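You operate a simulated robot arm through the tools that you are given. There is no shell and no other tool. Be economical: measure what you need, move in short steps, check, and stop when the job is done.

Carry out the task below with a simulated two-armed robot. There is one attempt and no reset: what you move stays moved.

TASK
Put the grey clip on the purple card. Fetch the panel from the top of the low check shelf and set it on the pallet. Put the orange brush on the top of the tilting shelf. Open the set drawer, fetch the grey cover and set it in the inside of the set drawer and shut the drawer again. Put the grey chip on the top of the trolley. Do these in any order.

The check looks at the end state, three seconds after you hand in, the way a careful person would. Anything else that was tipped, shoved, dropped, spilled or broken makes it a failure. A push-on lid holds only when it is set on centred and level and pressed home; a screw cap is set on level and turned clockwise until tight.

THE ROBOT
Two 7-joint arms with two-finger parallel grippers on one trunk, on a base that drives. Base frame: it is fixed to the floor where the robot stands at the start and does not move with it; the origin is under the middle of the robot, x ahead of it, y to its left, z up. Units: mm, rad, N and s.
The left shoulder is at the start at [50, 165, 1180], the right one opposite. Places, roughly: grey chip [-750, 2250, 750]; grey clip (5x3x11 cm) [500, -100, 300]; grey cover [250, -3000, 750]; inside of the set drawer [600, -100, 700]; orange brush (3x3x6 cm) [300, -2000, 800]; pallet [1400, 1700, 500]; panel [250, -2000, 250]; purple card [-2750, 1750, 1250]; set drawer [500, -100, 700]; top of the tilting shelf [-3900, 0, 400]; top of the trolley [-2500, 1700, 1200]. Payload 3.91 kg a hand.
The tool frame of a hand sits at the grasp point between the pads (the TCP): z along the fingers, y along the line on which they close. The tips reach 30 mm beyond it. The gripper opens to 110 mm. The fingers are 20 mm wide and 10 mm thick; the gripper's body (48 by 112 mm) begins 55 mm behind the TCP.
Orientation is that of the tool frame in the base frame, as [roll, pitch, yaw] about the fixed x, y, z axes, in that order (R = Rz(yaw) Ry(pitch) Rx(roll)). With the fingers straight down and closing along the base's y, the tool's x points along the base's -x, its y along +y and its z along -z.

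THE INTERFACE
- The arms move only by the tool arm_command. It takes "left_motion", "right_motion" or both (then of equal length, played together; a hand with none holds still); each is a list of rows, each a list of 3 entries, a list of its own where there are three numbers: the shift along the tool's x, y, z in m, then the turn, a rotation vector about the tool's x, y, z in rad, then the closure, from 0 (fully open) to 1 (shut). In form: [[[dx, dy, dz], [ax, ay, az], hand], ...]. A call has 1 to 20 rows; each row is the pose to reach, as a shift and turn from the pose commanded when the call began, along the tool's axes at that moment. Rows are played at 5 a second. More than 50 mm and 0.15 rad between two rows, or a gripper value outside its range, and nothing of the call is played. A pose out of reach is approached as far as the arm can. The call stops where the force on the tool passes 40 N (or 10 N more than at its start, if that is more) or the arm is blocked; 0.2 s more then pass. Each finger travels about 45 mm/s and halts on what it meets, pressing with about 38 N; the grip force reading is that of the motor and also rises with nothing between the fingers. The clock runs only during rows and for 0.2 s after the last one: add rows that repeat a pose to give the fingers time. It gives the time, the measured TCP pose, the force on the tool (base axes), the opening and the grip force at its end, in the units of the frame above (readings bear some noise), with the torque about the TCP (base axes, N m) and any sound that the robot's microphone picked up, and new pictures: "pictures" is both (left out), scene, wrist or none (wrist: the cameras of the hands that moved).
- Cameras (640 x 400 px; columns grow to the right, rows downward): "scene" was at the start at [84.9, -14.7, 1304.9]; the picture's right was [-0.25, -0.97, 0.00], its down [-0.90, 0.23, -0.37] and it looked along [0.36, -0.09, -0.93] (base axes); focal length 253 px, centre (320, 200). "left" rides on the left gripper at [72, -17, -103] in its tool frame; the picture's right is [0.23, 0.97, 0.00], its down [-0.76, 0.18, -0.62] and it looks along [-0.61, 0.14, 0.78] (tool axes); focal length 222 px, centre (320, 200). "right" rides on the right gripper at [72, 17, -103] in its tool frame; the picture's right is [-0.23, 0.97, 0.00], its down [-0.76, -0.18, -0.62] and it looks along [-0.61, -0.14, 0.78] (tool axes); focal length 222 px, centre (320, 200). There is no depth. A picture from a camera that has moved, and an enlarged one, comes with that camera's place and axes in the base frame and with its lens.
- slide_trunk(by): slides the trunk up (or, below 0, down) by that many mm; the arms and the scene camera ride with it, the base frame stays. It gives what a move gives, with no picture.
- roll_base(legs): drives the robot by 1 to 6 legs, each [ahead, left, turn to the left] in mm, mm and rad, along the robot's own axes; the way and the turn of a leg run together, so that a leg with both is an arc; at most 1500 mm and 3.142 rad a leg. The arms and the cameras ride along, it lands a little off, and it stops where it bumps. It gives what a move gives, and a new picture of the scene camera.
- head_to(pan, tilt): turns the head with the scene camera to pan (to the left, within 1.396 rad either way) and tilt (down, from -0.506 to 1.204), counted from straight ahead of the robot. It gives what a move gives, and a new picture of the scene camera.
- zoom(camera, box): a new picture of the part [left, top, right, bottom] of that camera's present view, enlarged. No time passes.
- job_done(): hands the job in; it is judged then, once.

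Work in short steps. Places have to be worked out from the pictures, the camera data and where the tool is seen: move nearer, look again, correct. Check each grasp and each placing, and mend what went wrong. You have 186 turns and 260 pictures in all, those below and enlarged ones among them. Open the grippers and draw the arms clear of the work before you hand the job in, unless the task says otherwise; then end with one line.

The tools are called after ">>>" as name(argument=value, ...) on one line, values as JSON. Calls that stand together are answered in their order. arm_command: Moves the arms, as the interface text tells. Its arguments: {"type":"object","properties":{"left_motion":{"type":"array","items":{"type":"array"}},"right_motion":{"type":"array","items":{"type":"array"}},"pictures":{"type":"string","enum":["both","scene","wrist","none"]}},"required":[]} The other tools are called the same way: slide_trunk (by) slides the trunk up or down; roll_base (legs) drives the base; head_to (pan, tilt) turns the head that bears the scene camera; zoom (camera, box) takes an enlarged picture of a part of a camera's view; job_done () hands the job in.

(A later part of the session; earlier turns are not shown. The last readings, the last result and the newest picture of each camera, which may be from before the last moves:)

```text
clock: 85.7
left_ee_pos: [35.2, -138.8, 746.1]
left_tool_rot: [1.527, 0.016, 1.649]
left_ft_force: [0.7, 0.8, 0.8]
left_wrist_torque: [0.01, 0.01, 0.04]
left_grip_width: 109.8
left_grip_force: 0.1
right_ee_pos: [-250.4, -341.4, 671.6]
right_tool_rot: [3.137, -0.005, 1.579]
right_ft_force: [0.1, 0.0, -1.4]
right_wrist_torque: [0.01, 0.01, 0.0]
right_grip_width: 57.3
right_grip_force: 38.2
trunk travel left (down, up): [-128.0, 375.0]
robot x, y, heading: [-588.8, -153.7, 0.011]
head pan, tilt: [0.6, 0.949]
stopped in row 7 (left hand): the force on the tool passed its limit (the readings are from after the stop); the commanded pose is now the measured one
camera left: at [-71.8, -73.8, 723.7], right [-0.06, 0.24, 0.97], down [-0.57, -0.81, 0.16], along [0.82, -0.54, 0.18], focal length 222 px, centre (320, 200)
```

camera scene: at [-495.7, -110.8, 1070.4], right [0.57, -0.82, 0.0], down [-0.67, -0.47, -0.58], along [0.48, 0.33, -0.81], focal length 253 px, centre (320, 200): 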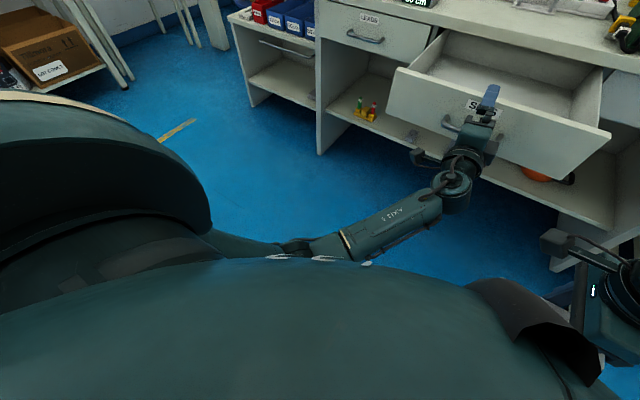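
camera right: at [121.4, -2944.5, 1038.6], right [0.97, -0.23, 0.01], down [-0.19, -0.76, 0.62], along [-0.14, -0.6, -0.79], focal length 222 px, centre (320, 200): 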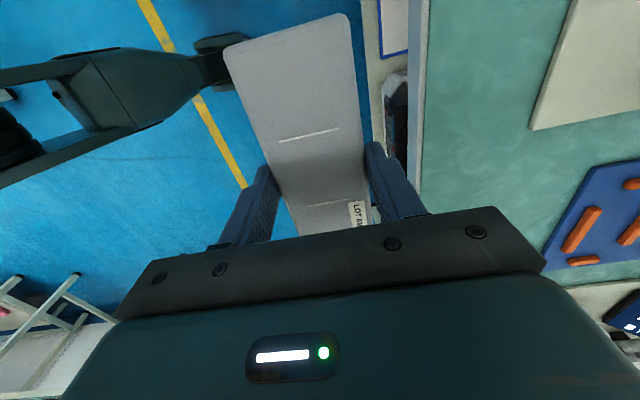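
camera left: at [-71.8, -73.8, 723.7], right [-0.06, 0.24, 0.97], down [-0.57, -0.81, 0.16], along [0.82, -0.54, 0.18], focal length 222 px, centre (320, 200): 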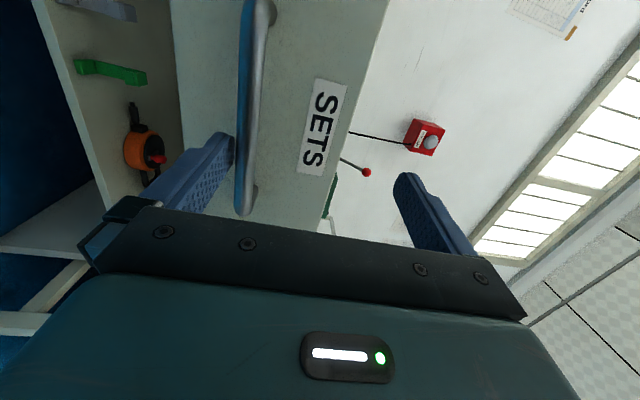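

Arm retraction makes the hand rise (elbow meets the body). So only lower to mid-opening here, then use the base to withdraw.

>>> arm_command(left_motion=[[[0, -0.015, 0.005], [0, 0, 0], 0], [[0, -0.03, 0.01], [0, 0, 0], 0], [[0, -0.045, 0.01], [0, 0, 0], 0], [[0, -0.045, 0.01], [0, 0, 0], 0]], pictures="wrist")

```text
clock: 86.7
left_ee_pos: [46.5, -144.2, 710.1]
left_tool_rot: [1.509, 0.04, 1.64]
left_ft_force: [-0.5, 0.3, 0.7]
left_wrist_torque: [-0.01, 0.02, -0.02]
left_grip_width: 109.8
left_grip_force: 0.1
right_ee_pos: [-248.5, -341.3, 667.3]
right_tool_rot: [3.137, -0.004, 1.579]
right_ft_force: [0.4, -1.0, -1.5]
right_wrist_torque: [0.01, 0.01, -0.01]
right_grip_width: 57.3
right_grip_force: 39.0
trunk travel left (down, up): [-128.0, 375.0]
robot x, y, heading: [-582.6, -153.3, 0.012]
head pan, tilt: [0.6, 0.949]
camera left: at [-59.3, -78.8, 684.8], right [-0.08, 0.26, 0.96], down [-0.58, -0.8, 0.17], along [0.81, -0.54, 0.22], focal length 222 px, centre (320, 200)
```

left: 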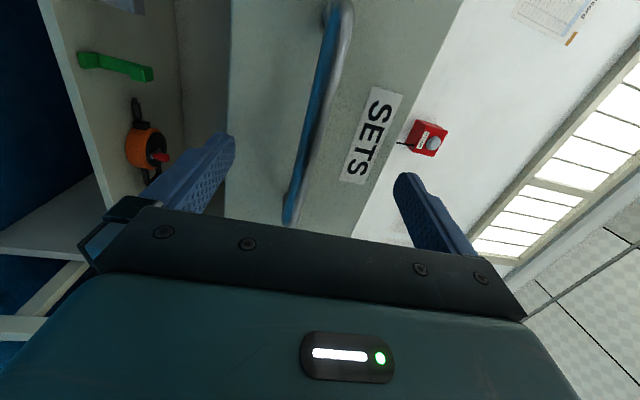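

The bar is now centred between open fingers with no force. Back the base off.

>>> roll_base(legs=[[-120, 0, 0]])

>>> head_to(pan=0, tilt=0.75)

```text
clock: 87.9
left_ee_pos: [-70.8, -146.9, 710.0]
left_tool_rot: [1.508, 0.038, 1.639]
left_ft_force: [-0.6, 0.8, -0.1]
left_wrist_torque: [0.04, 0.0, 0.01]
left_grip_width: 109.9
left_grip_force: 0.0
right_ee_pos: [-366.9, -343.9, 667.3]
right_tool_rot: [3.137, -0.005, 1.576]
right_ft_force: [-0.2, 0.2, -1.6]
right_wrist_torque: [-0.02, 0.01, -0.01]
right_grip_width: 57.3
right_grip_force: 37.6
trunk travel left (down, up): [-128.0, 375.0]
robot x, y, heading: [-705.7, -155.0, 0.009]
head pan, tilt: [0.6, 0.949]
camera scene: at [-614.2, -112.1, 1049.4], right [0.57, -0.82, 0.0], down [-0.67, -0.47, -0.58], along [0.48, 0.33, -0.81], focal length 253 px, centre (320, 200)
```

scene: 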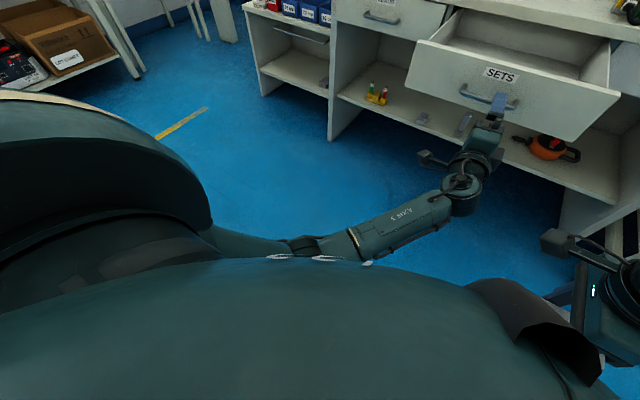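

```text
clock: 88.9
left_ee_pos: [-70.3, -146.9, 710.9]
left_tool_rot: [1.509, 0.039, 1.637]
left_ft_force: [0.1, 0.6, 0.7]
left_wrist_torque: [-0.01, -0.01, 0.02]
left_grip_width: 109.9
left_grip_force: 0.0
right_ee_pos: [-366.7, -343.1, 666.3]
right_tool_rot: [3.136, -0.003, 1.576]
right_ft_force: [-0.3, 0.3, -2.0]
right_wrist_torque: [-0.01, 0.03, 0.03]
right_grip_width: 57.2
right_grip_force: 38.0
trunk travel left (down, up): [-128.0, 375.0]
robot x, y, heading: [-702.3, -155.9, 0.005]
head pan, tilt: [0.0, 0.75]
camera scene: at [-591.0, -152.9, 1064.4], right [0.01, -1.0, 0.0], down [-0.68, -0.01, -0.73], along [0.73, 0.01, -0.68], focal length 253 px, centre (320, 200)
```

scene: 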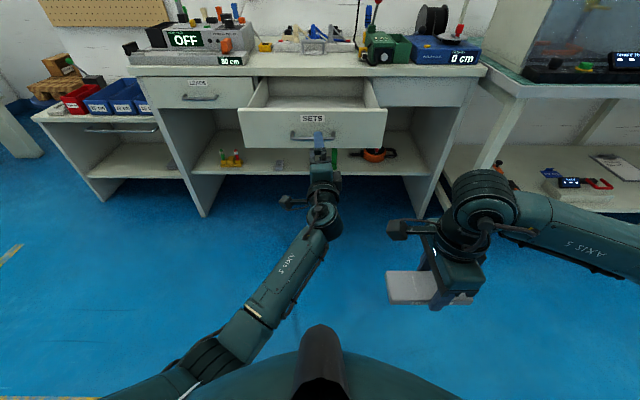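

Left hand is free. Raise the trunk 200 mm and swing the left hand to the left, clear of the drawer.

>>> slide_trunk(by=200)

>>> arm_command(left_motion=[[[0.04, 0, 0], [0, 0, 0], 0], [[0.08, 0, 0], [0, 0, 0], 0], [[0.12, 0, 0], [0, 0, 0], 0], [[0.16, 0, -0.02], [0, 0, 0], 0], [[0.2, 0, -0.04], [0, 0, 0], 0], [[0.24, 0, -0.06], [0, 0, 0], 0], [[0.28, 0, -0.08], [0, 0, 0], 0], [[0.32, 0, -0.1], [0, 0, 0], 0]], pictures="none")

>>> roll_base(legs=[[400, 0, -0.006]])

```text
clock: 91.1
left_ee_pos: [-70.9, -146.8, 910.1]
left_tool_rot: [1.511, 0.039, 1.638]
left_ft_force: [-0.7, 0.0, -0.2]
left_wrist_torque: [0.0, -0.05, -0.02]
left_grip_width: 110.2
left_grip_force: 0.1
right_ee_pos: [-365.9, -344.7, 867.5]
right_tool_rot: [3.138, -0.006, 1.575]
right_ft_force: [0.4, -0.7, -2.3]
right_wrist_torque: [0.02, 0.03, 0.0]
right_grip_width: 57.3
right_grip_force: 38.0
trunk travel left (down, up): [-328.0, 175.0]
robot x, y, heading: [-703.5, -148.1, 0.008]
head pan, tilt: [0.0, 0.75]
```

```text
clock: 92.9
left_ee_pos: [-189.1, 165.6, 893.9]
left_tool_rot: [1.508, 0.04, 1.639]
left_ft_force: [0.0, 0.5, 1.2]
left_wrist_torque: [0.04, -0.01, 0.01]
left_grip_width: 110.2
left_grip_force: 0.1
right_ee_pos: [-367.6, -343.3, 867.7]
right_tool_rot: [3.137, -0.003, 1.576]
right_ft_force: [0.4, -0.3, -1.4]
right_wrist_torque: [0.0, -0.01, 0.0]
right_grip_width: 57.3
right_grip_force: 37.4
trunk travel left (down, up): [-328.0, 175.0]
robot x, y, heading: [-702.7, -150.6, 0.009]
head pan, tilt: [0.0, 0.75]
```

```text
clock: 95.4
left_ee_pos: [222.6, 161.4, 893.4]
left_tool_rot: [1.509, 0.037, 1.631]
left_ft_force: [-0.5, 0.2, -0.7]
left_wrist_torque: [0.02, -0.01, -0.03]
left_grip_width: 110.3
left_grip_force: 0.0
right_ee_pos: [38.8, -344.8, 866.3]
right_tool_rot: [3.137, -0.006, 1.568]
right_ft_force: [0.2, 0.4, -1.1]
right_wrist_torque: [-0.05, 0.02, 0.05]
right_grip_width: 57.3
right_grip_force: 38.1
trunk travel left (down, up): [-328.0, 175.0]
robot x, y, heading: [-293.7, -153.2, -0.003]
head pan, tilt: [0.0, 0.75]
camera scene: at [-182.6, -152.0, 1264.5], right [0.0, -1.0, 0.0], down [-0.68, 0.0, -0.73], along [0.73, 0.0, -0.68], focal length 253 px, centre (320, 200)
```

scene: 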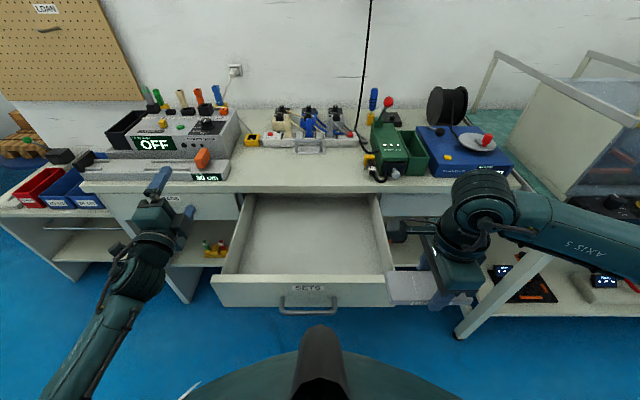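

Clear view of the open drawer (interior x≈110–385, y≈75…-305). Move the cover above it.

>>> arm_command(right_motion=[[[0.033, 0.034, 0], [0, 0, 0], 0.7], [[0.065, 0.069, 0], [0, 0, 0], 0.7], [[0.098, 0.103, 0], [0, 0, 0], 0.7], [[0.13, 0.137, 0], [0, 0, 0], 0.7], [[0.163, 0.172, 0], [0, 0, 0], 0.7], [[0.195, 0.206, 0], [0, 0, 0], 0.7], [[0.195, 0.206, 0], [0, 0, 0], 0.7]])

```text
clock: 97.0
left_ee_pos: [221.4, 162.5, 893.2]
left_tool_rot: [1.51, 0.038, 1.631]
left_ft_force: [0.5, 0.1, 0.3]
left_wrist_torque: [0.01, 0.01, 0.01]
left_grip_width: 109.9
left_grip_force: 0.0
right_ee_pos: [248.7, -149.2, 868.3]
right_tool_rot: [3.138, -0.006, 1.57]
right_ft_force: [0.1, 0.2, -1.6]
right_wrist_torque: [-0.02, 0.0, -0.01]
right_grip_width: 57.3
right_grip_force: 38.2
trunk travel left (down, up): [-328.0, 175.0]
robot x, y, heading: [-294.5, -153.6, -0.002]
head pan, tilt: [0.0, 0.75]
camera scene: at [-182.8, -152.0, 1264.5], right [0.0, -1.0, 0.0], down [-0.68, 0.0, -0.73], along [0.73, 0.0, -0.68], focal length 253 px, centre (320, 200)
camera right: at [265.3, -77.3, 972.6], right [0.97, -0.23, 0.0], down [-0.18, -0.76, 0.62], along [-0.14, -0.6, -0.79], focal length 222 px, centre (320, 200)
```

scene: 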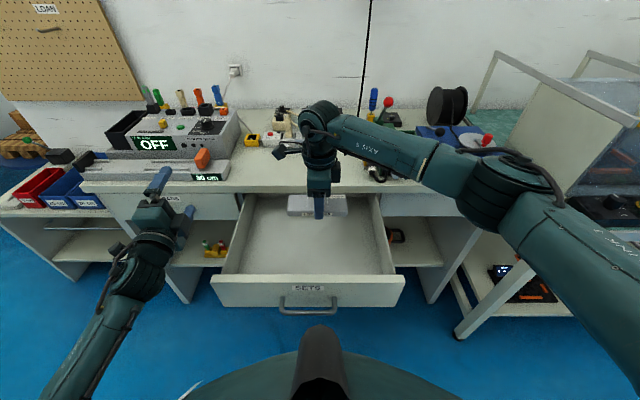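
right: 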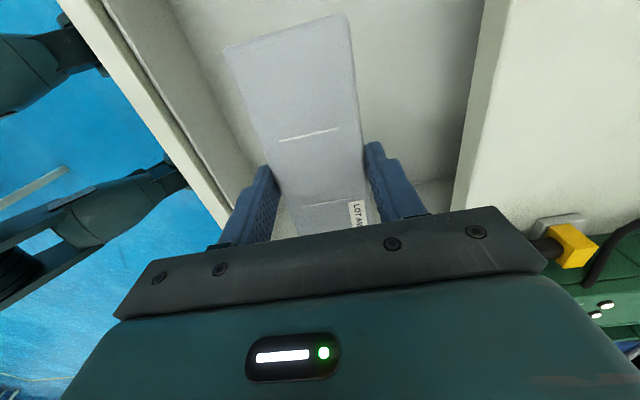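

Descend into the drawer with the cover (20 mm steps, force guarded).

>>> arm_command(right_motion=[[[0, -0.01, 0.02], [0, 0, 0], 0.7], [[0, -0.015, 0.04], [0, 0, 0], 0.7], [[0, -0.015, 0.06], [0, 0, 0], 0.7], [[0, -0.015, 0.08], [0, 0, 0], 0.7], [[0, -0.015, 0.1], [0, 0, 0], 0.7], [[0, -0.015, 0.12], [0, 0, 0], 0.7], [[0, -0.015, 0.13], [0, 0, 0], 0.7]])

```text
clock: 98.6
left_ee_pos: [221.5, 161.3, 893.4]
left_tool_rot: [1.51, 0.039, 1.63]
left_ft_force: [0.0, 1.2, -0.3]
left_wrist_torque: [0.02, 0.0, -0.03]
left_grip_width: 110.0
left_grip_force: 0.0
right_ee_pos: [231.3, -150.3, 738.6]
right_tool_rot: [3.137, -0.005, 1.569]
right_ft_force: [0.0, -1.4, -2.4]
right_wrist_torque: [-0.03, 0.03, -0.02]
right_grip_width: 57.4
right_grip_force: 37.1
trunk travel left (down, up): [-328.0, 175.0]
robot x, y, heading: [-295.9, -152.3, 0.001]
head pan, tilt: [0.0, 0.75]
camera scene: at [-182.8, -151.9, 1264.5], right [0.0, -1.0, 0.0], down [-0.68, 0.0, -0.73], along [0.73, 0.0, -0.68], focal length 253 px, centre (320, 200)
camera right: at [248.2, -77.8, 842.7], right [0.97, -0.23, 0.0], down [-0.18, -0.76, 0.62], along [-0.14, -0.6, -0.79], focal length 222 px, centre (320, 200)
```

scene: 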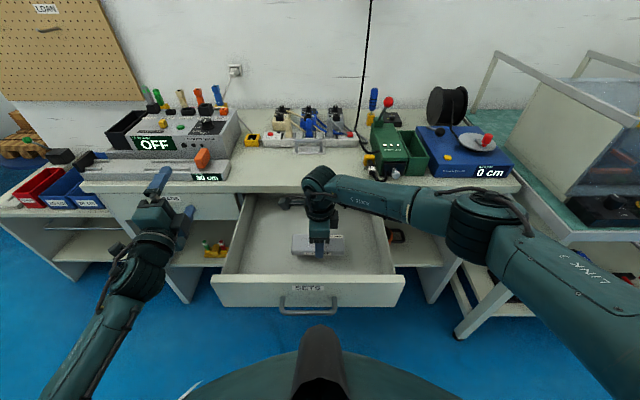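
right: 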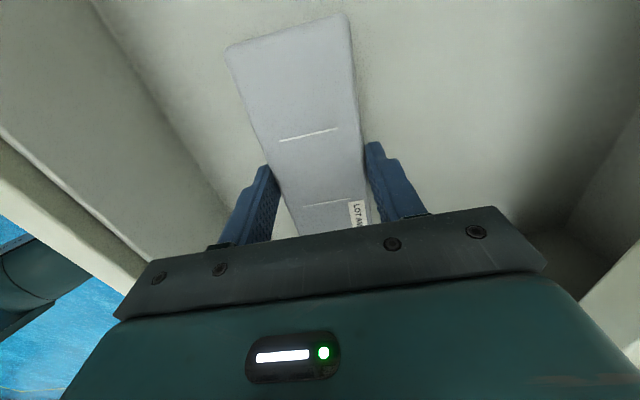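

Going well; continue down in 8 mm steps until contact.

>>> arm_command(right_motion=[[[0, 0, 0.01], [0, 0, 0], 0.7], [[0, 0, 0.02], [0, 0, 0], 0.7], [[0, 0, 0.028], [0, 0, 0], 0.7], [[0, 0, 0.034], [0, 0, 0], 0.7], [[0, 0, 0.04], [0, 0, 0], 0.7], [[0, 0, 0.046], [0, 0, 0], 0.7], [[0, 0, 0.052], [0, 0, 0], 0.7], [[0, 0, 0.058], [0, 0, 0], 0.7], [[0, 0, 0.064], [0, 0, 0], 0.7], [[0, 0, 0.07], [0, 0, 0], 0.7]], pictures="wrist")

```text
clock: 100.3
left_ee_pos: [222.0, 160.9, 893.8]
left_tool_rot: [1.509, 0.037, 1.629]
left_ft_force: [0.6, 0.6, 0.0]
left_wrist_torque: [0.02, -0.02, -0.02]
left_grip_width: 110.0
left_grip_force: 0.1
right_ee_pos: [238.3, -148.9, 694.0]
right_tool_rot: [3.126, -0.008, 1.567]
right_ft_force: [0.4, -3.5, 14.7]
right_wrist_torque: [-0.36, 0.52, 0.12]
right_grip_width: 57.3
right_grip_force: 38.0
trunk travel left (down, up): [-328.0, 175.0]
robot x, y, heading: [-295.8, -154.2, -0.002]
head pan, tilt: [0.0, 0.75]
stopped in row 8 (right hand): the force on the tool passed its limit (the readings are from after the stop); the commanded pose is now the measured one
camera right: at [253.7, -77.8, 798.7], right [0.97, -0.23, 0.01], down [-0.19, -0.77, 0.61], along [-0.13, -0.6, -0.79], focal length 222 px, centre (320, 200)
```

right: 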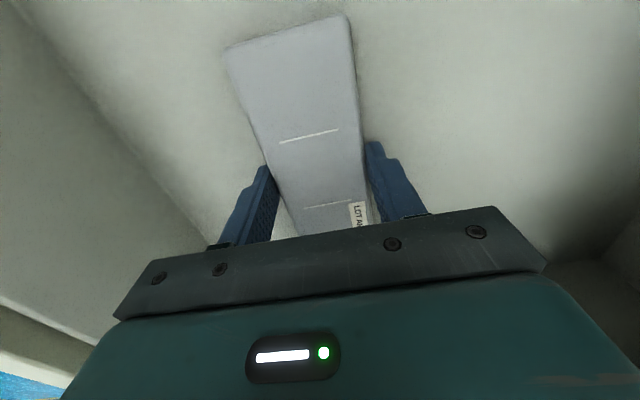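

On the drawer floor. Open and lift straight out.

>>> arm_command(right_motion=[[[0, 0, -0.002], [0, 0, 0], 0.45], [[0, 0, -0.002], [0, 0, 0], 0.3], [[0, 0, -0.002], [0, 0, 0], 0.3], [[0, 0, -0.002], [0, 0, 0], 0.3], [[0, 0, -0.02], [0, 0, 0], 0.3], [[0, 0, -0.05], [0, 0, 0], 0.3], [[0, 0, -0.09], [0, 0, 0], 0.3], [[0, 0, -0.13], [0, 0, 0], 0.3], [[0, 0, -0.17], [0, 0, 0], 0.3], [[0, 0, -0.19], [0, 0, 0], 0.3]])

```text
clock: 102.5
left_ee_pos: [221.5, 161.7, 893.9]
left_tool_rot: [1.511, 0.038, 1.63]
left_ft_force: [-0.4, 0.4, -0.5]
left_wrist_torque: [-0.01, -0.04, -0.01]
left_grip_width: 109.8
left_grip_force: 0.1
right_ee_pos: [235.5, -150.0, 881.0]
right_tool_rot: [3.131, -0.006, 1.565]
right_ft_force: [-0.9, 0.6, 0.3]
right_wrist_torque: [0.01, 0.01, 0.02]
right_grip_width: 76.9
right_grip_force: 0.0
trunk travel left (down, up): [-328.0, 175.0]
robot x, y, heading: [-296.5, -151.3, 0.002]
head pan, tilt: [0.0, 0.75]
camera scene: at [-183.1, -152.0, 1264.5], right [0.0, -1.0, 0.0], down [-0.68, 0.0, -0.73], along [0.73, 0.0, -0.68], focal length 253 px, centre (320, 200)
camera right: at [251.3, -78.6, 986.2], right [0.97, -0.23, 0.01], down [-0.19, -0.77, 0.62], along [-0.14, -0.6, -0.79], focal length 222 px, centre (320, 200)
```

scene: 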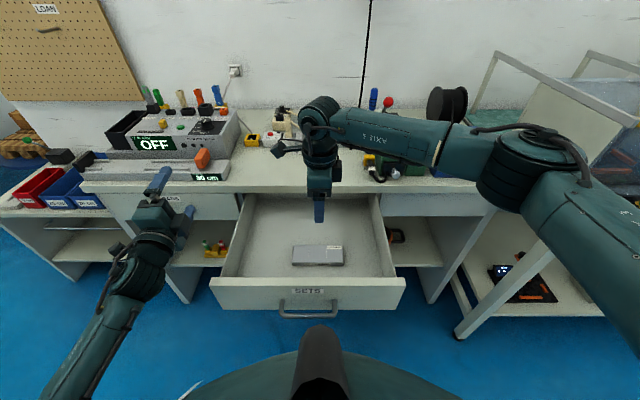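
right: 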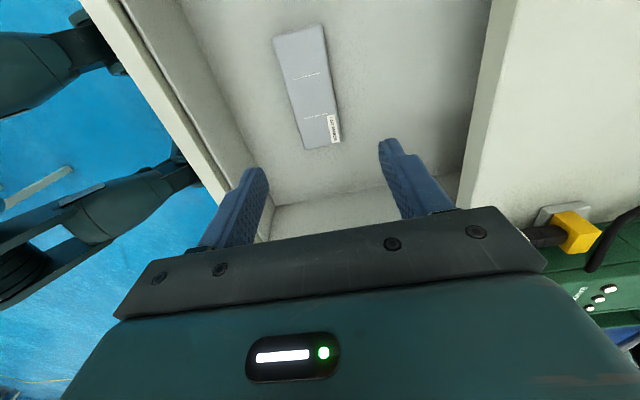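

Cover sits in the drawer. Draw the right hand back out over the front, and close both grippers for pushing.

>>> arm_command(right_motion=[[[-0.033, -0.034, 0], [0, 0, 0], 0.3], [[-0.065, -0.069, 0], [0, 0, 0], 0.3], [[-0.098, -0.103, 0], [0, 0, 0], 0.3], [[-0.13, -0.137, 0], [0, 0, 0], 0.3], [[-0.163, -0.172, 0], [0, 0, 0], 0.3], [[-0.195, -0.206, 0], [0, 0, 0], 0.3], [[-0.195, -0.206, 0], [0, 0, 0], 0.3]], left_motion=[[[0, 0, 0], [0, 0, 0], 0.3], [[0, 0, 0], [0, 0, 0], 0.6], [[0, 0, 0], [0, 0, 0], 0.9], [[0, 0, 0], [0, 0, 0], 1], [[0, 0, 0], [0, 0, 0], 1], [[0, 0, 0], [0, 0, 0], 1], [[0, 0, 0], [0, 0, 0], 1]], pictures="none")

>>> roll_base(legs=[[-220, 0, 0], [0, -150, 0]])

>>> slide_trunk(by=-165)

>>> arm_command(left_motion=[[[-0.025, 0, 0], [0.015, 0, 0], 1], [[-0.05, 0, 0], [0.03, 0, 0], 1], [[-0.075, 0, 0], [0.045, 0, 0], 1], [[-0.1, 0, 0], [0.06, 0, 0], 1], [[-0.125, 0, 0], [0.06, 0, 0], 1], [[-0.125, 0, 0], [0.06, 0, 0], 1]])

```text
clock: 104.2
left_ee_pos: [221.6, 161.8, 894.8]
left_tool_rot: [1.51, 0.037, 1.632]
left_ft_force: [-0.8, -0.7, -0.2]
left_wrist_torque: [0.02, -0.01, -0.03]
left_grip_width: 0.3
left_grip_force: 28.7
right_ee_pos: [31.0, -346.0, 877.4]
right_tool_rot: [3.129, -0.008, 1.567]
right_ft_force: [0.7, -0.2, -0.9]
right_wrist_torque: [0.0, 0.0, -0.02]
right_grip_width: 77.2
right_grip_force: 0.1
trunk travel left (down, up): [-328.0, 175.0]
robot x, y, heading: [-295.1, -153.3, -0.004]
head pan, tilt: [0.0, 0.75]
```

```text
clock: 106.8
left_ee_pos: [0.2, 9.5, 894.5]
left_tool_rot: [1.51, 0.039, 1.631]
left_ft_force: [-0.5, -0.1, -0.1]
left_wrist_torque: [-0.02, -0.03, 0.02]
left_grip_width: 0.0
left_grip_force: 37.6
right_ee_pos: [-190.0, -498.0, 877.1]
right_tool_rot: [3.129, -0.008, 1.57]
right_ft_force: [0.0, 0.1, 0.4]
right_wrist_torque: [0.02, 0.01, 0.02]
right_grip_width: 77.2
right_grip_force: 0.0
trunk travel left (down, up): [-328.0, 175.0]
robot x, y, heading: [-518.2, -302.6, 0.002]
head pan, tilt: [0.0, 0.75]
camera scene: at [-404.3, -304.4, 1264.5], right [0.0, -1.0, 0.0], down [-0.68, 0.0, -0.73], along [0.73, 0.0, -0.68], focal length 253 px, centre (320, 200)
```

scene: 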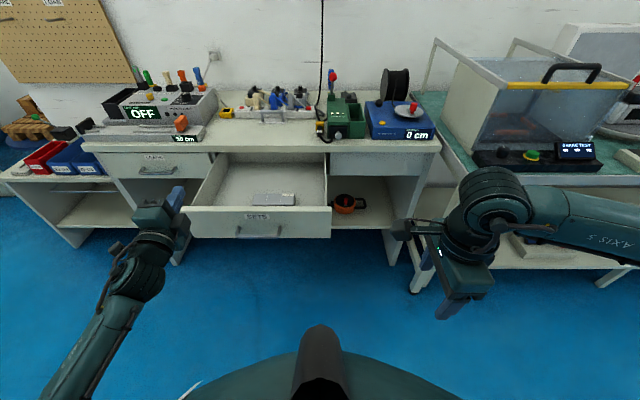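

```text
clock: 108.7
left_ee_pos: [0.5, 10.3, 728.7]
left_tool_rot: [1.509, 0.039, 1.631]
left_ft_force: [0.5, 0.9, 0.0]
left_wrist_torque: [-0.01, -0.04, 0.0]
left_grip_width: 0.0
left_grip_force: 37.5
right_ee_pos: [-189.8, -498.2, 713.4]
right_tool_rot: [3.13, -0.009, 1.569]
right_ft_force: [-0.3, -0.1, -0.6]
right_wrist_torque: [-0.02, 0.02, 0.0]
right_grip_width: 77.1
right_grip_force: 0.0
trunk travel left (down, up): [-163.0, 340.0]
robot x, y, heading: [-517.3, -304.9, -0.001]
head pan, tilt: [0.0, 0.75]
```

```text
clock: 110.1
left_ee_pos: [7.8, -114.4, 732.1]
left_tool_rot: [1.572, 0.039, 1.631]
left_ft_force: [0.1, -0.1, 1.1]
left_wrist_torque: [0.02, -0.02, 0.0]
left_grip_width: 0.0
left_grip_force: 37.9
right_ee_pos: [-191.1, -499.1, 711.3]
right_tool_rot: [3.13, -0.009, 1.568]
right_ft_force: [0.8, -0.4, 0.5]
right_wrist_torque: [0.04, -0.03, 0.02]
right_grip_width: 77.1
right_grip_force: 0.1
trunk travel left (down, up): [-163.0, 340.0]
robot x, y, heading: [-522.4, -302.4, 0.0]
head pan, tilt: [0.0, 0.75]
camera scene: at [-404.3, -304.0, 1099.5], right [0.0, -1.0, 0.0], down [-0.68, 0.0, -0.73], along [0.73, 0.0, -0.68], focal length 253 px, centre (320, 200)
camera left: at [-98.4, -48.2, 712.4], right [-0.02, 0.26, 0.96], down [-0.58, -0.79, 0.21], along [0.82, -0.55, 0.17], focal length 222 px, centre (320, 200)
```

scene: 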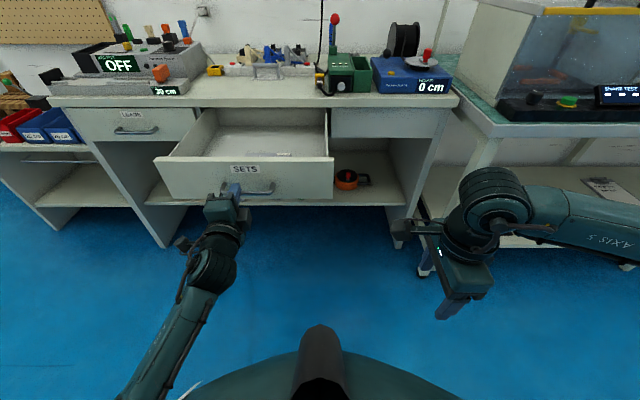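
left: 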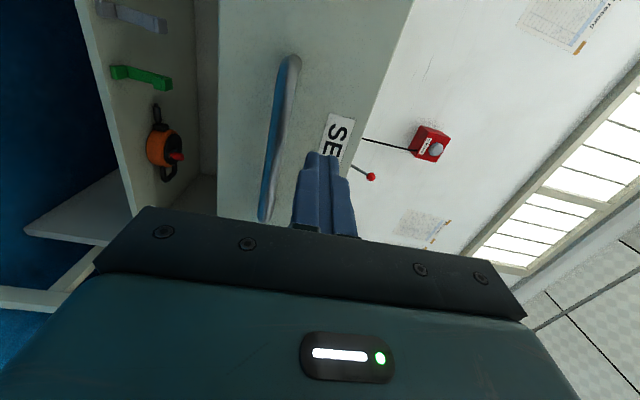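

Fingertips are aligned above the bar. Push with the base, 250 mm first.

>>> roll_base(legs=[[250, 0, 0]])

```text
clock: 111.9
left_ee_pos: [247.1, -118.7, 731.4]
left_tool_rot: [1.571, 0.04, 1.622]
left_ft_force: [-0.1, -0.5, 0.3]
left_wrist_torque: [0.04, 0.0, 0.0]
left_grip_width: 0.1
left_grip_force: 37.3
right_ee_pos: [45.9, -501.1, 713.5]
right_tool_rot: [3.13, -0.008, 1.561]
right_ft_force: [0.0, -0.7, -0.2]
right_wrist_torque: [0.03, -0.01, -0.04]
right_grip_width: 76.7
right_grip_force: 0.1
trunk travel left (down, up): [-163.0, 340.0]
robot x, y, heading: [-276.2, -306.8, -0.003]
head pan, tilt: [0.0, 0.75]
camera scene: at [-165.4, -305.3, 1099.5], right [-0.01, -1.0, 0.0], down [-0.68, 0.0, -0.73], along [0.73, 0.0, -0.68], focal length 253 px, centre (320, 200)
```

scene: 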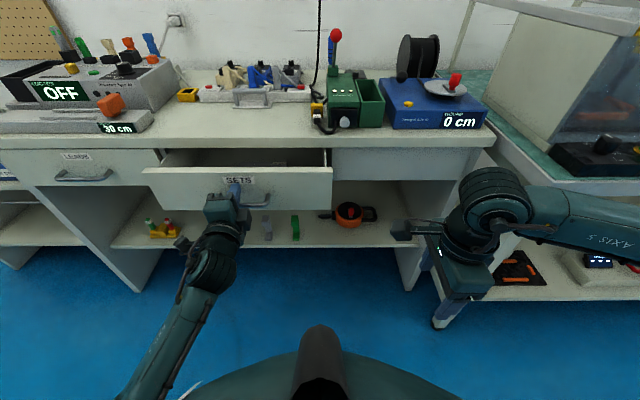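

>>> roll_base(legs=[[95, 0, 0]])

>>> zoom(camera="scene", box=[100, 110, 400, 298])

```text
clock: 113.0
left_ee_pos: [350.0, -118.9, 731.1]
left_tool_rot: [1.57, 0.039, 1.623]
left_ft_force: [-0.3, 0.0, -0.6]
left_wrist_torque: [-0.01, 0.02, 0.0]
left_grip_width: 0.0
left_grip_force: 37.8
right_ee_pos: [146.8, -502.7, 711.9]
right_tool_rot: [3.132, -0.007, 1.563]
right_ft_force: [0.2, 0.1, 0.3]
right_wrist_torque: [-0.02, 0.01, 0.02]
right_grip_width: 77.0
right_grip_force: 0.0
trunk travel left (down, up): [-163.0, 340.0]
robot x, y, heading: [-181.4, -305.5, -0.007]
head pan, tilt: [0.0, 0.75]
camera scene: at [-66.1, -305.8, 1099.5], right [-0.01, -1.0, 0.0], down [-0.68, 0.0, -0.73], along [0.73, 0.0, -0.68], focal length 253 px, centre (320, 200)
```

scene: 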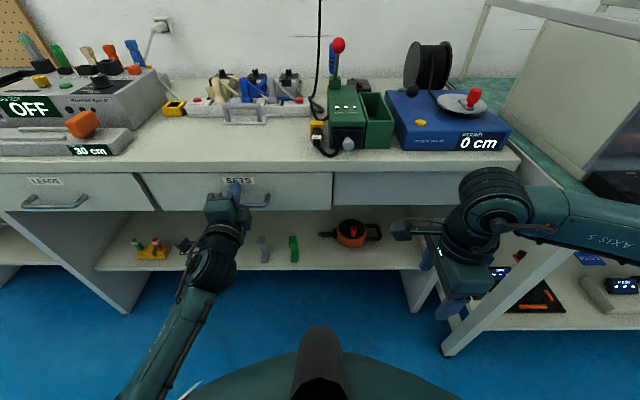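

```text
2.13 times, centred on (250, 204) of scene
camera zoom: at [-66.1, -305.8, 1099.5], right [-0.01, -1.0, 0.0], down [-0.68, 0.0, -0.73], along [0.73, 0.0, -0.68], focal length 538 px, centre (469, 192)
```

zoom: 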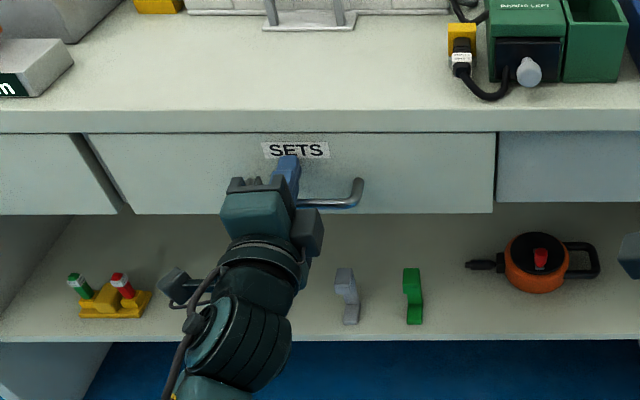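

Nearly shut. A final gentle push with the arm.

>>> arm_command(left_motion=[[[0, 0, 0.005], [0, 0, 0], 1], [[0, 0, 0.01], [0, 0, 0], 1], [[0, 0, 0.015], [0, 0, 0], 1], [[0, 0, 0.02], [0, 0, 0], 1]], pictures="scene")

>>> zoom(camera="scene", box=[0, 140, 240, 290])

```text
clock: 113.5
left_ee_pos: [350.6, -118.1, 732.6]
left_tool_rot: [1.571, 0.039, 1.625]
left_ft_force: [-14.5, 2.1, 3.6]
left_wrist_torque: [-0.01, -0.11, -0.08]
left_grip_width: 0.0
left_grip_force: 37.5
right_ee_pos: [145.7, -500.5, 713.7]
right_tool_rot: [3.128, -0.009, 1.561]
right_ft_force: [-0.7, -0.7, -0.3]
right_wrist_torque: [-0.01, 0.01, 0.03]
right_grip_width: 76.7
right_grip_force: 0.0
trunk travel left (down, up): [-163.0, 340.0]
robot x, y, heading: [-180.2, -305.7, -0.001]
head pan, tilt: [0.0, 0.75]
stopped in row 2 (left hand): the force on the tool passed its limit (the readings are from after the stop); the commanded pose is now the measured one
camera scene: at [-68.1, -305.5, 1099.8], right [0.0, -1.0, 0.0], down [-0.68, 0.0, -0.73], along [0.73, 0.0, -0.68], focal length 253 px, centre (320, 200)
```

scene: 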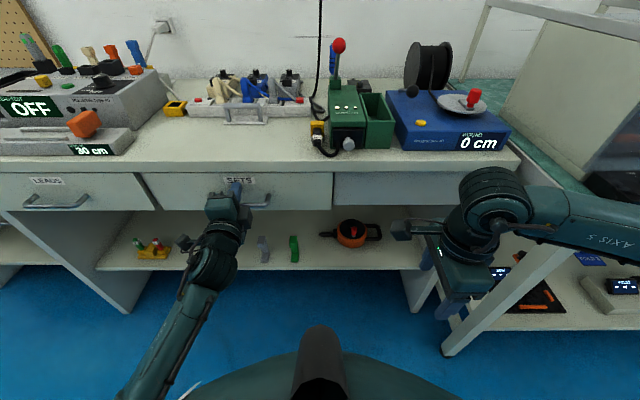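

```text
2.67 times, centred on (120, 215) of scene
camera zoom: at [-68.1, -305.5, 1099.8], right [0.0, -1.0, 0.0], down [-0.68, 0.0, -0.73], along [0.73, 0.0, -0.68], focal length 674 px, centre (853, 160)
```

zoom: 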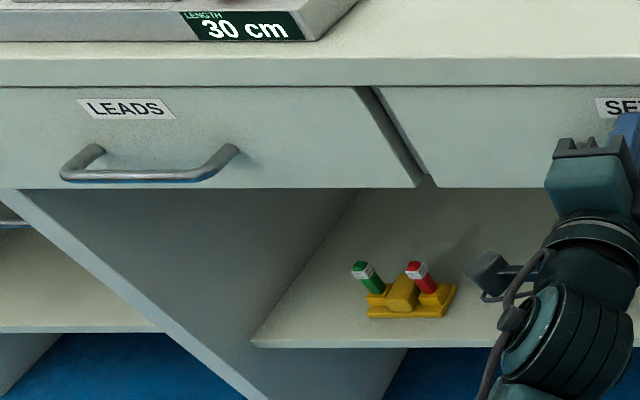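

Drawer is flush-shut with the cover inside. Next the grey clip on the shelf: back off, lower the trunk and look under the bench.

>>> roll_base(legs=[[-250, 0, 0]])

>>> slide_trunk(by=-150)

>>> head_to(pan=0.25, tilt=0.65)

>>> zoom(camera="scene", box=[200, 100, 440, 250])

```text
clock: 115.3
left_ee_pos: [104.7, -119.6, 729.6]
left_tool_rot: [1.574, 0.038, 1.622]
left_ft_force: [0.0, 0.4, -0.2]
left_wrist_torque: [0.0, -0.01, 0.02]
left_grip_width: 0.1
left_grip_force: 37.6
right_ee_pos: [-101.6, -501.4, 712.8]
right_tool_rot: [3.13, -0.009, 1.559]
right_ft_force: [-0.1, -0.4, -0.8]
right_wrist_torque: [0.01, -0.04, -0.02]
right_grip_width: 76.9
right_grip_force: 0.1
trunk travel left (down, up): [-163.0, 340.0]
robot x, y, heading: [-425.1, -306.6, -0.004]
head pan, tilt: [0.0, 0.75]
camera scene: at [-313.6, -304.5, 1099.5], right [-0.01, -1.0, 0.0], down [-0.68, 0.01, -0.73], along [0.73, -0.01, -0.68], focal length 253 px, centre (320, 200)
```

scene: 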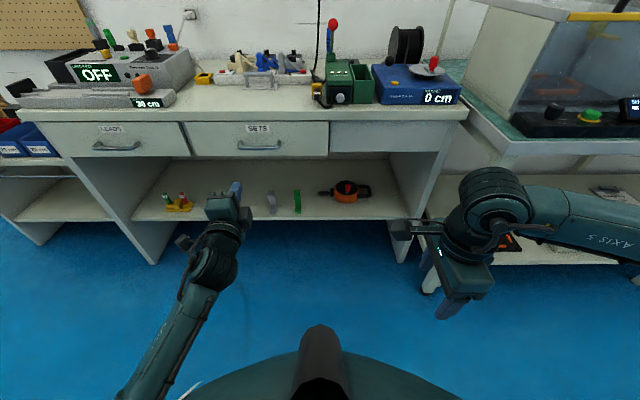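

```text
clock: 117.1
left_ee_pos: [105.9, -115.9, 590.8]
left_tool_rot: [1.566, 0.024, 1.63]
left_ft_force: [0.2, -0.2, 0.8]
left_wrist_torque: [0.01, -0.03, 0.02]
left_grip_width: 0.0
left_grip_force: 37.3
right_ee_pos: [-102.1, -502.5, 566.5]
right_tool_rot: [3.125, -0.017, 1.56]
right_ft_force: [0.1, -0.3, -0.2]
right_wrist_torque: [0.01, 0.02, 0.02]
right_grip_width: 77.0
right_grip_force: 0.1
trunk travel left (down, up): [-13.0, 490.0]
robot x, y, heading: [-424.9, -301.4, -0.01]
head pan, tilt: [0.0, 0.75]
```

```text
clock: 117.9
left_ee_pos: [106.5, -115.9, 589.4]
left_tool_rot: [1.566, 0.02, 1.629]
left_ft_force: [-0.6, -0.1, -0.5]
left_wrist_torque: [0.0, -0.01, -0.01]
left_grip_width: 0.2
left_grip_force: 37.5
right_ee_pos: [-101.1, -503.6, 565.4]
right_tool_rot: [3.124, -0.02, 1.561]
right_ft_force: [-0.9, 0.0, -0.3]
right_wrist_torque: [0.01, 0.01, 0.0]
right_grip_width: 77.0
right_grip_force: 0.0
trunk travel left (down, up): [-13.0, 490.0]
robot x, y, heading: [-424.3, -305.9, -0.005]
head pan, tilt: [0.25, 0.649]
camera scene: at [-314.1, -289.5, 962.2], right [0.24, -0.97, -0.01], down [-0.58, -0.14, -0.8], along [0.78, 0.2, -0.6], focal length 253 px, centre (320, 200)
```

scene: 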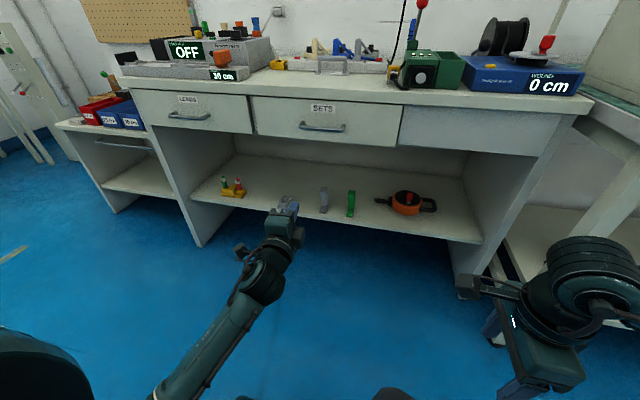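

```text
2.67 times, centred on (320, 175) of scene
camera zoom: at [-314.1, -289.5, 962.2], right [0.24, -0.97, -0.01], down [-0.58, -0.14, -0.8], along [0.78, 0.2, -0.6], focal length 674 px, centre (320, 267)
```

zoom: 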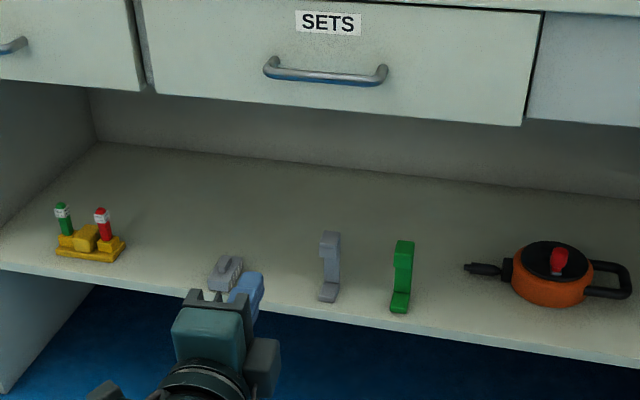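

The slim grey Z-shaped piece at ≈(545,-95), standing on the shelf, is the clip (same kind as the green one). Roll the left hand so it closes sideways, open it.

>>> arm_command(left_motion=[[[0, 0, 0], [0, 0, -0.143], 0.8], [[0, -0.02, 0], [0, 0, -0.286], 0.6], [[0, -0.04, 0], [0, 0, -0.428], 0.5], [[0, -0.06, 0], [0, 0, -0.571], 0.4], [[0, -0.08, 0], [0, 0, -0.714], 0.4], [[0, -0.1, 0], [0, 0, -0.857], 0.4], [[0, -0.12, 0], [0, 0, -1.0], 0.4], [[0, -0.14, 0], [0, 0, -1.142], 0.4], [[0, -0.16, 0], [0, 0, -1.285], 0.4], [[0, -0.18, 0], [0, 0, -1.428], 0.4], [[0, -0.2, 0], [0, 0, -1.571], 0.4], [[0, -0.2, 0], [0, 0, -1.571], 0.4]])

```text
clock: 118.8
left_ee_pos: [112.0, -88.0, 553.7]
left_tool_rot: [1.532, 0.365, 1.596]
left_ft_force: [0.9, -0.2, -0.1]
left_wrist_torque: [-0.03, 0.03, -0.03]
left_grip_width: 66.2
left_grip_force: 0.0
right_ee_pos: [-102.8, -505.8, 566.7]
right_tool_rot: [3.127, -0.023, 1.558]
right_ft_force: [-0.2, 0.1, 0.0]
right_wrist_torque: [0.02, 0.03, 0.05]
right_grip_width: 77.0
right_grip_force: 0.0
trunk travel left (down, up): [-13.0, 490.0]
robot x, y, heading: [-426.8, -302.5, -0.005]
head pan, tilt: [0.25, 0.649]
stopped in row 4 (left hand): the arm was blocked; the commanded pose is now the measured one
camera scene: at [-314.1, -291.6, 963.7], right [0.24, -0.97, -0.01], down [-0.58, -0.13, -0.8], along [0.78, 0.2, -0.6], focal length 253 px, centre (320, 200)
camera left: at [9.1, -29.5, 508.4], right [-0.05, 0.56, 0.83], down [-0.61, -0.67, 0.42], along [0.79, -0.49, 0.38], focal length 222 px, centre (320, 200)
```

scene: 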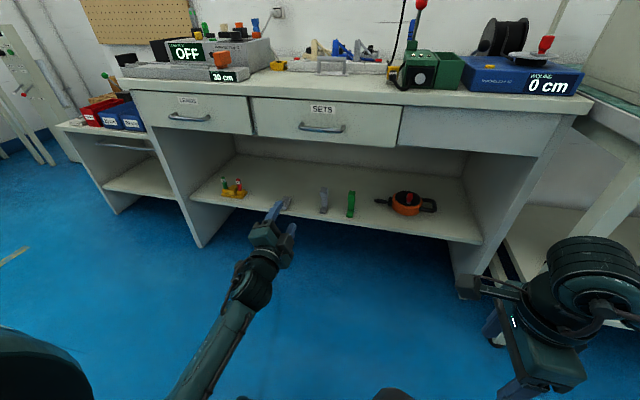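
left: 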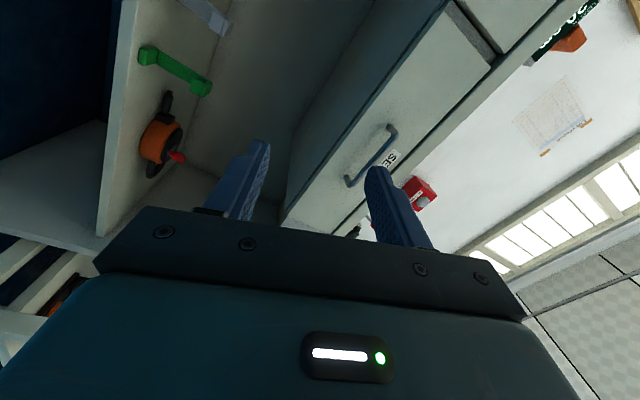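

Blocked near the body again; extend forward while rolling and lowering.

>>> arm_command(left_motion=[[[0, 0, 0.04], [0, 0, 0], 0.4], [[0, 0, 0.08], [0, 0, 0], 0.4], [[0, 0, 0.12], [0, 0, 0], 0.4], [[0, 0, 0.16], [0, 0, -0.1], 0.4], [[0, -0.02, 0.16], [0, 0, -0.24], 0.4], [[0, -0.04, 0.16], [0, 0, -0.38], 0.4], [[0, -0.06, 0.16], [0, 0, -0.52], 0.4], [[0, -0.08, 0.16], [0, 0, -0.66], 0.4], [[0, -0.1, 0.16], [0, 0, -0.8], 0.4], [[0, -0.12, 0.16], [0, 0, -0.94], 0.4], [[0, -0.14, 0.16], [0, 0, -1.08], 0.4], [[0, -0.16, 0.16], [0, 0, -1.2], 0.4]], pictures="scene")

```text
clock: 119.4
left_ee_pos: [151.3, -85.0, 483.5]
left_tool_rot: [1.672, 0.357, 1.652]
left_ft_force: [0.0, 0.9, 0.9]
left_wrist_torque: [-0.03, 0.03, 0.0]
left_grip_width: 66.0
left_grip_force: 0.2
right_ee_pos: [-102.8, -502.9, 565.3]
right_tool_rot: [3.125, -0.019, 1.559]
right_ft_force: [-1.6, 0.7, -0.8]
right_wrist_torque: [0.0, -0.03, 0.03]
right_grip_width: 76.9
right_grip_force: 0.1
trunk travel left (down, up): [-13.0, 490.0]
robot x, y, heading: [-426.1, -303.4, -0.01]
head pan, tilt: [0.25, 0.649]
stopped in row 3 (left hand): the arm was blocked; the commanded pose is now the measured one
camera scene: at [-314.8, -290.0, 962.1], right [0.24, -0.97, -0.01], down [-0.58, -0.14, -0.8], along [0.78, 0.2, -0.6], focal length 253 px, centre (320, 200)
```

scene: 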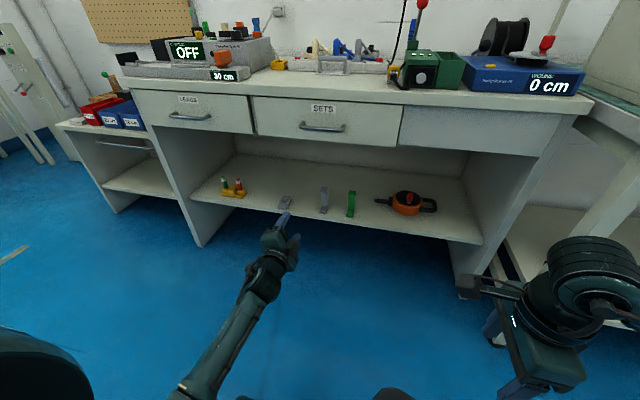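

The elbow is jammed low. Raise the trunk 200 mm and re-extend.

>>> slide_trunk(by=220)

>>> arm_command(left_motion=[[[0, 0, 0.04], [0, 0, 0], 0.4], [[0, 0, 0.08], [0, 0, 0], 0.4], [[0, 0, 0.12], [0, 0, -0.1], 0.4], [[0, 0, 0.14], [0, 0, -0.2], 0.4], [[0, 0, 0.14], [0, 0, -0.34], 0.4], [[0, 0, 0.14], [0, 0, -0.48], 0.4], [[0, 0, 0.14], [0, 0, -0.62], 0.4], [[0, 0, 0.14], [0, 0, -0.76], 0.4], [[0, 0, 0.14], [0, 0, -0.9], 0.4], [[0, 0, 0.14], [0, 0, -1.04], 0.4], [[0, 0, 0.14], [0, 0, -1.18], 0.4]], pictures="scene")

```text
clock: 121.8
left_ee_pos: [148.3, -82.7, 689.4]
left_tool_rot: [1.689, 0.365, 1.655]
left_ft_force: [0.5, 0.3, -0.2]
left_wrist_torque: [0.03, -0.01, -0.05]
left_grip_width: 66.0
left_grip_force: 0.1
right_ee_pos: [-101.7, -500.0, 782.6]
right_tool_rot: [3.13, -0.009, 1.56]
right_ft_force: [-1.5, -0.2, -0.1]
right_wrist_torque: [0.0, -0.02, -0.02]
right_grip_width: 77.1
right_grip_force: 0.0
trunk travel left (down, up): [-233.0, 270.0]
robot x, y, heading: [-426.5, -305.0, -0.007]
head pan, tilt: [0.25, 0.649]
```

```text
clock: 124.2
left_ee_pos: [287.1, -75.5, 675.4]
left_tool_rot: [2.953, 1.459, 2.995]
left_ft_force: [0.3, -0.7, 0.3]
left_wrist_torque: [0.01, 0.01, 0.0]
left_grip_width: 66.0
left_grip_force: 0.0
right_ee_pos: [-101.7, -501.1, 782.5]
right_tool_rot: [3.13, -0.009, 1.558]
right_ft_force: [0.1, -0.2, -0.6]
right_wrist_torque: [0.0, 0.06, -0.01]
right_grip_width: 77.1
right_grip_force: 0.1
trunk travel left (down, up): [-233.0, 270.0]
robot x, y, heading: [-424.2, -303.8, -0.006]
head pan, tilt: [0.25, 0.649]
camera scene: at [-312.6, -283.1, 1178.1], right [0.24, -0.97, 0.0], down [-0.59, -0.15, -0.8], along [0.77, 0.19, -0.6], focal length 253 px, centre (320, 200)
```

scene: 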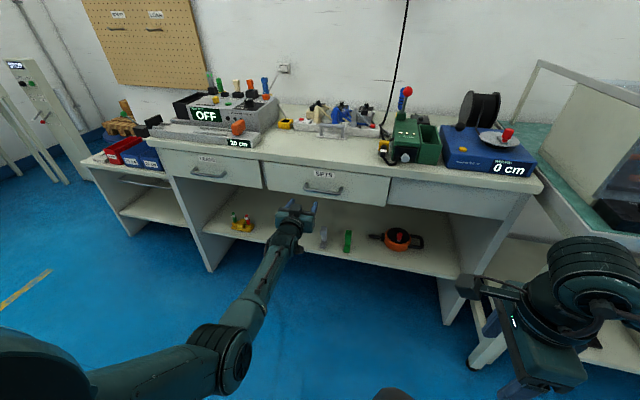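

Now the hand points forward, closing sideways. Lower it 200 mm with the arm.

>>> arm_command(left_motion=[[[0.04, -0.001, 0.004], [0, 0, 0], 0.4], [[0.08, -0.002, 0.008], [0, 0, 0], 0.4], [[0.12, -0.003, 0.013], [0, 0, 0], 0.4], [[0.16, -0.004, 0.018], [0, 0, 0], 0.4], [[0.2, -0.004, 0.022], [0, 0, 0], 0.4], [[0.24, -0.004, 0.026], [0, 0, 0], 0.4], [[0.24, -0.004, 0.026], [0, 0, 0], 0.4]])

```text
clock: 125.8
left_ee_pos: [218.3, -74.7, 534.7]
left_tool_rot: [2.921, 1.46, 2.965]
left_ft_force: [0.7, -0.1, 0.2]
left_wrist_torque: [-0.02, -0.03, 0.03]
left_grip_width: 66.0
left_grip_force: 0.1
left hand out of reach, approached as far as the arm can: row 2, 3, 4, 5, 6, 7
right_ee_pos: [-100.9, -501.2, 782.1]
right_tool_rot: [3.131, -0.009, 1.557]
right_ft_force: [0.5, -0.5, 0.0]
right_wrist_torque: [0.01, 0.05, 0.01]
right_grip_width: 76.9
right_grip_force: 0.1
trunk travel left (down, up): [-233.0, 270.0]
robot x, y, heading: [-428.1, -302.1, -0.004]
head pan, tilt: [0.25, 0.649]
camera scene: at [-312.5, -283.1, 1178.2], right [0.24, -0.97, 0.0], down [-0.59, -0.14, -0.8], along [0.77, 0.19, -0.6], focal length 253 px, centre (320, 200)
camera left: at [109.6, -94.4, 474.7], right [-0.06, 0.98, -0.2], down [-0.54, 0.14, 0.83], along [0.84, 0.16, 0.52], focal length 222 px, centre (320, 200)
```

scene: 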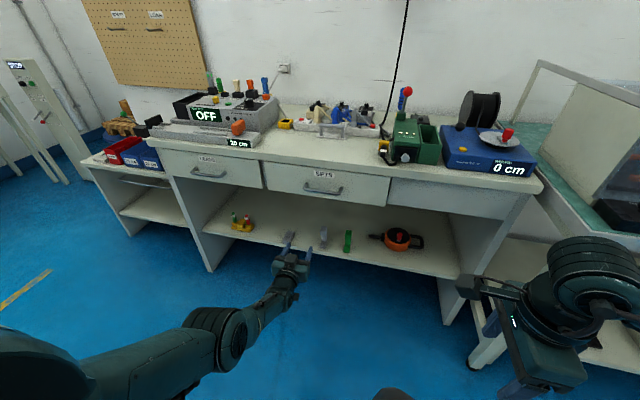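
left: 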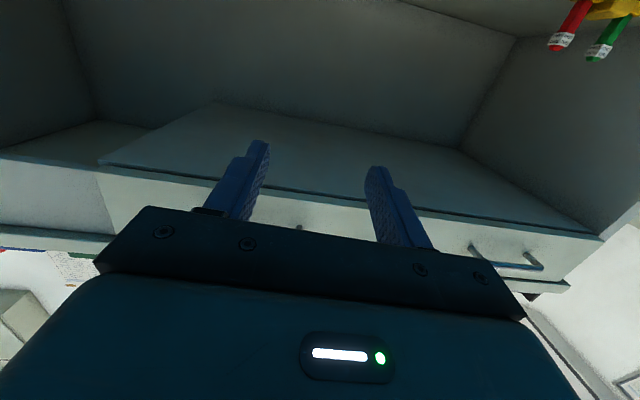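

Reach-limited there; now lower the trunk 225 mm to bring the hand to z≈310.

>>> slide_trunk(by=-225)

>>> zoom(camera="scene", box=[0, 0, 640, 400])

```text
clock: 128.1
left_ee_pos: [236.5, -62.2, 342.4]
left_tool_rot: [2.599, 1.497, 2.654]
left_ft_force: [-0.4, 0.3, 0.2]
left_wrist_torque: [0.01, 0.02, 0.01]
left_grip_width: 65.9
left_grip_force: 0.1
right_ee_pos: [-103.8, -501.8, 561.9]
right_tool_rot: [3.124, -0.01, 1.558]
right_ft_force: [-0.8, -0.6, -0.5]
right_wrist_torque: [0.01, 0.01, -0.01]
right_grip_width: 77.1
right_grip_force: 0.1
trunk travel left (down, up): [-8.0, 495.0]
robot x, y, heading: [-429.5, -304.7, -0.011]
head pan, tilt: [0.25, 0.649]
```

```text
1.00 times, centred on (320, 200) of scene
camera zoom: at [-316.5, -284.7, 957.5], right [0.24, -0.97, 0.0], down [-0.58, -0.14, -0.8], along [0.78, 0.19, -0.6], focal length 253 px, centre (320, 200)
```

zoom: 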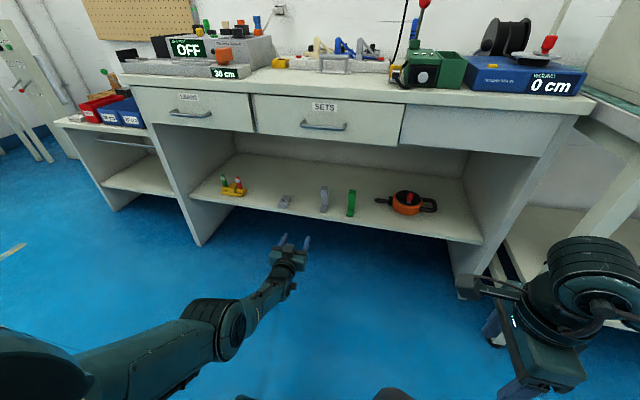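

Hand is at z≈342. Nudge down to ~305 and to y≈-90, checking reach.

>>> arm_command(left_motion=[[[0.012, -0.01, 0], [0, 0, 0], 0.4], [[0.024, -0.02, 0.002], [0, 0, 0], 0.4], [[0.037, -0.028, 0.002], [0, 0, 0], 0.4], [[0.037, -0.028, 0.002], [0, 0, 0], 0.4]], pictures="none")

```text
clock: 129.3
left_ee_pos: [257.1, -45.2, 370.6]
left_tool_rot: [1.439, 1.495, 1.53]
left_ft_force: [-0.4, 0.1, 0.5]
left_wrist_torque: [-0.03, 0.03, 0.0]
left_grip_width: 66.2
left_grip_force: 0.1
left hand out of reach, approached as far as the arm can: row 1, 2, 3, 4
right_ee_pos: [-102.2, -501.1, 556.0]
right_tool_rot: [3.127, -0.008, 1.559]
right_ft_force: [-0.8, -0.1, 0.3]
right_wrist_torque: [0.02, 0.0, 0.0]
right_grip_width: 76.9
right_grip_force: 0.1
trunk travel left (down, up): [-8.0, 495.0]
robot x, y, heading: [-430.8, -305.4, -0.011]
head pan, tilt: [0.25, 0.649]
stopped in row 4 (left hand): the arm was blocked; the commanded pose is now the measured one
```

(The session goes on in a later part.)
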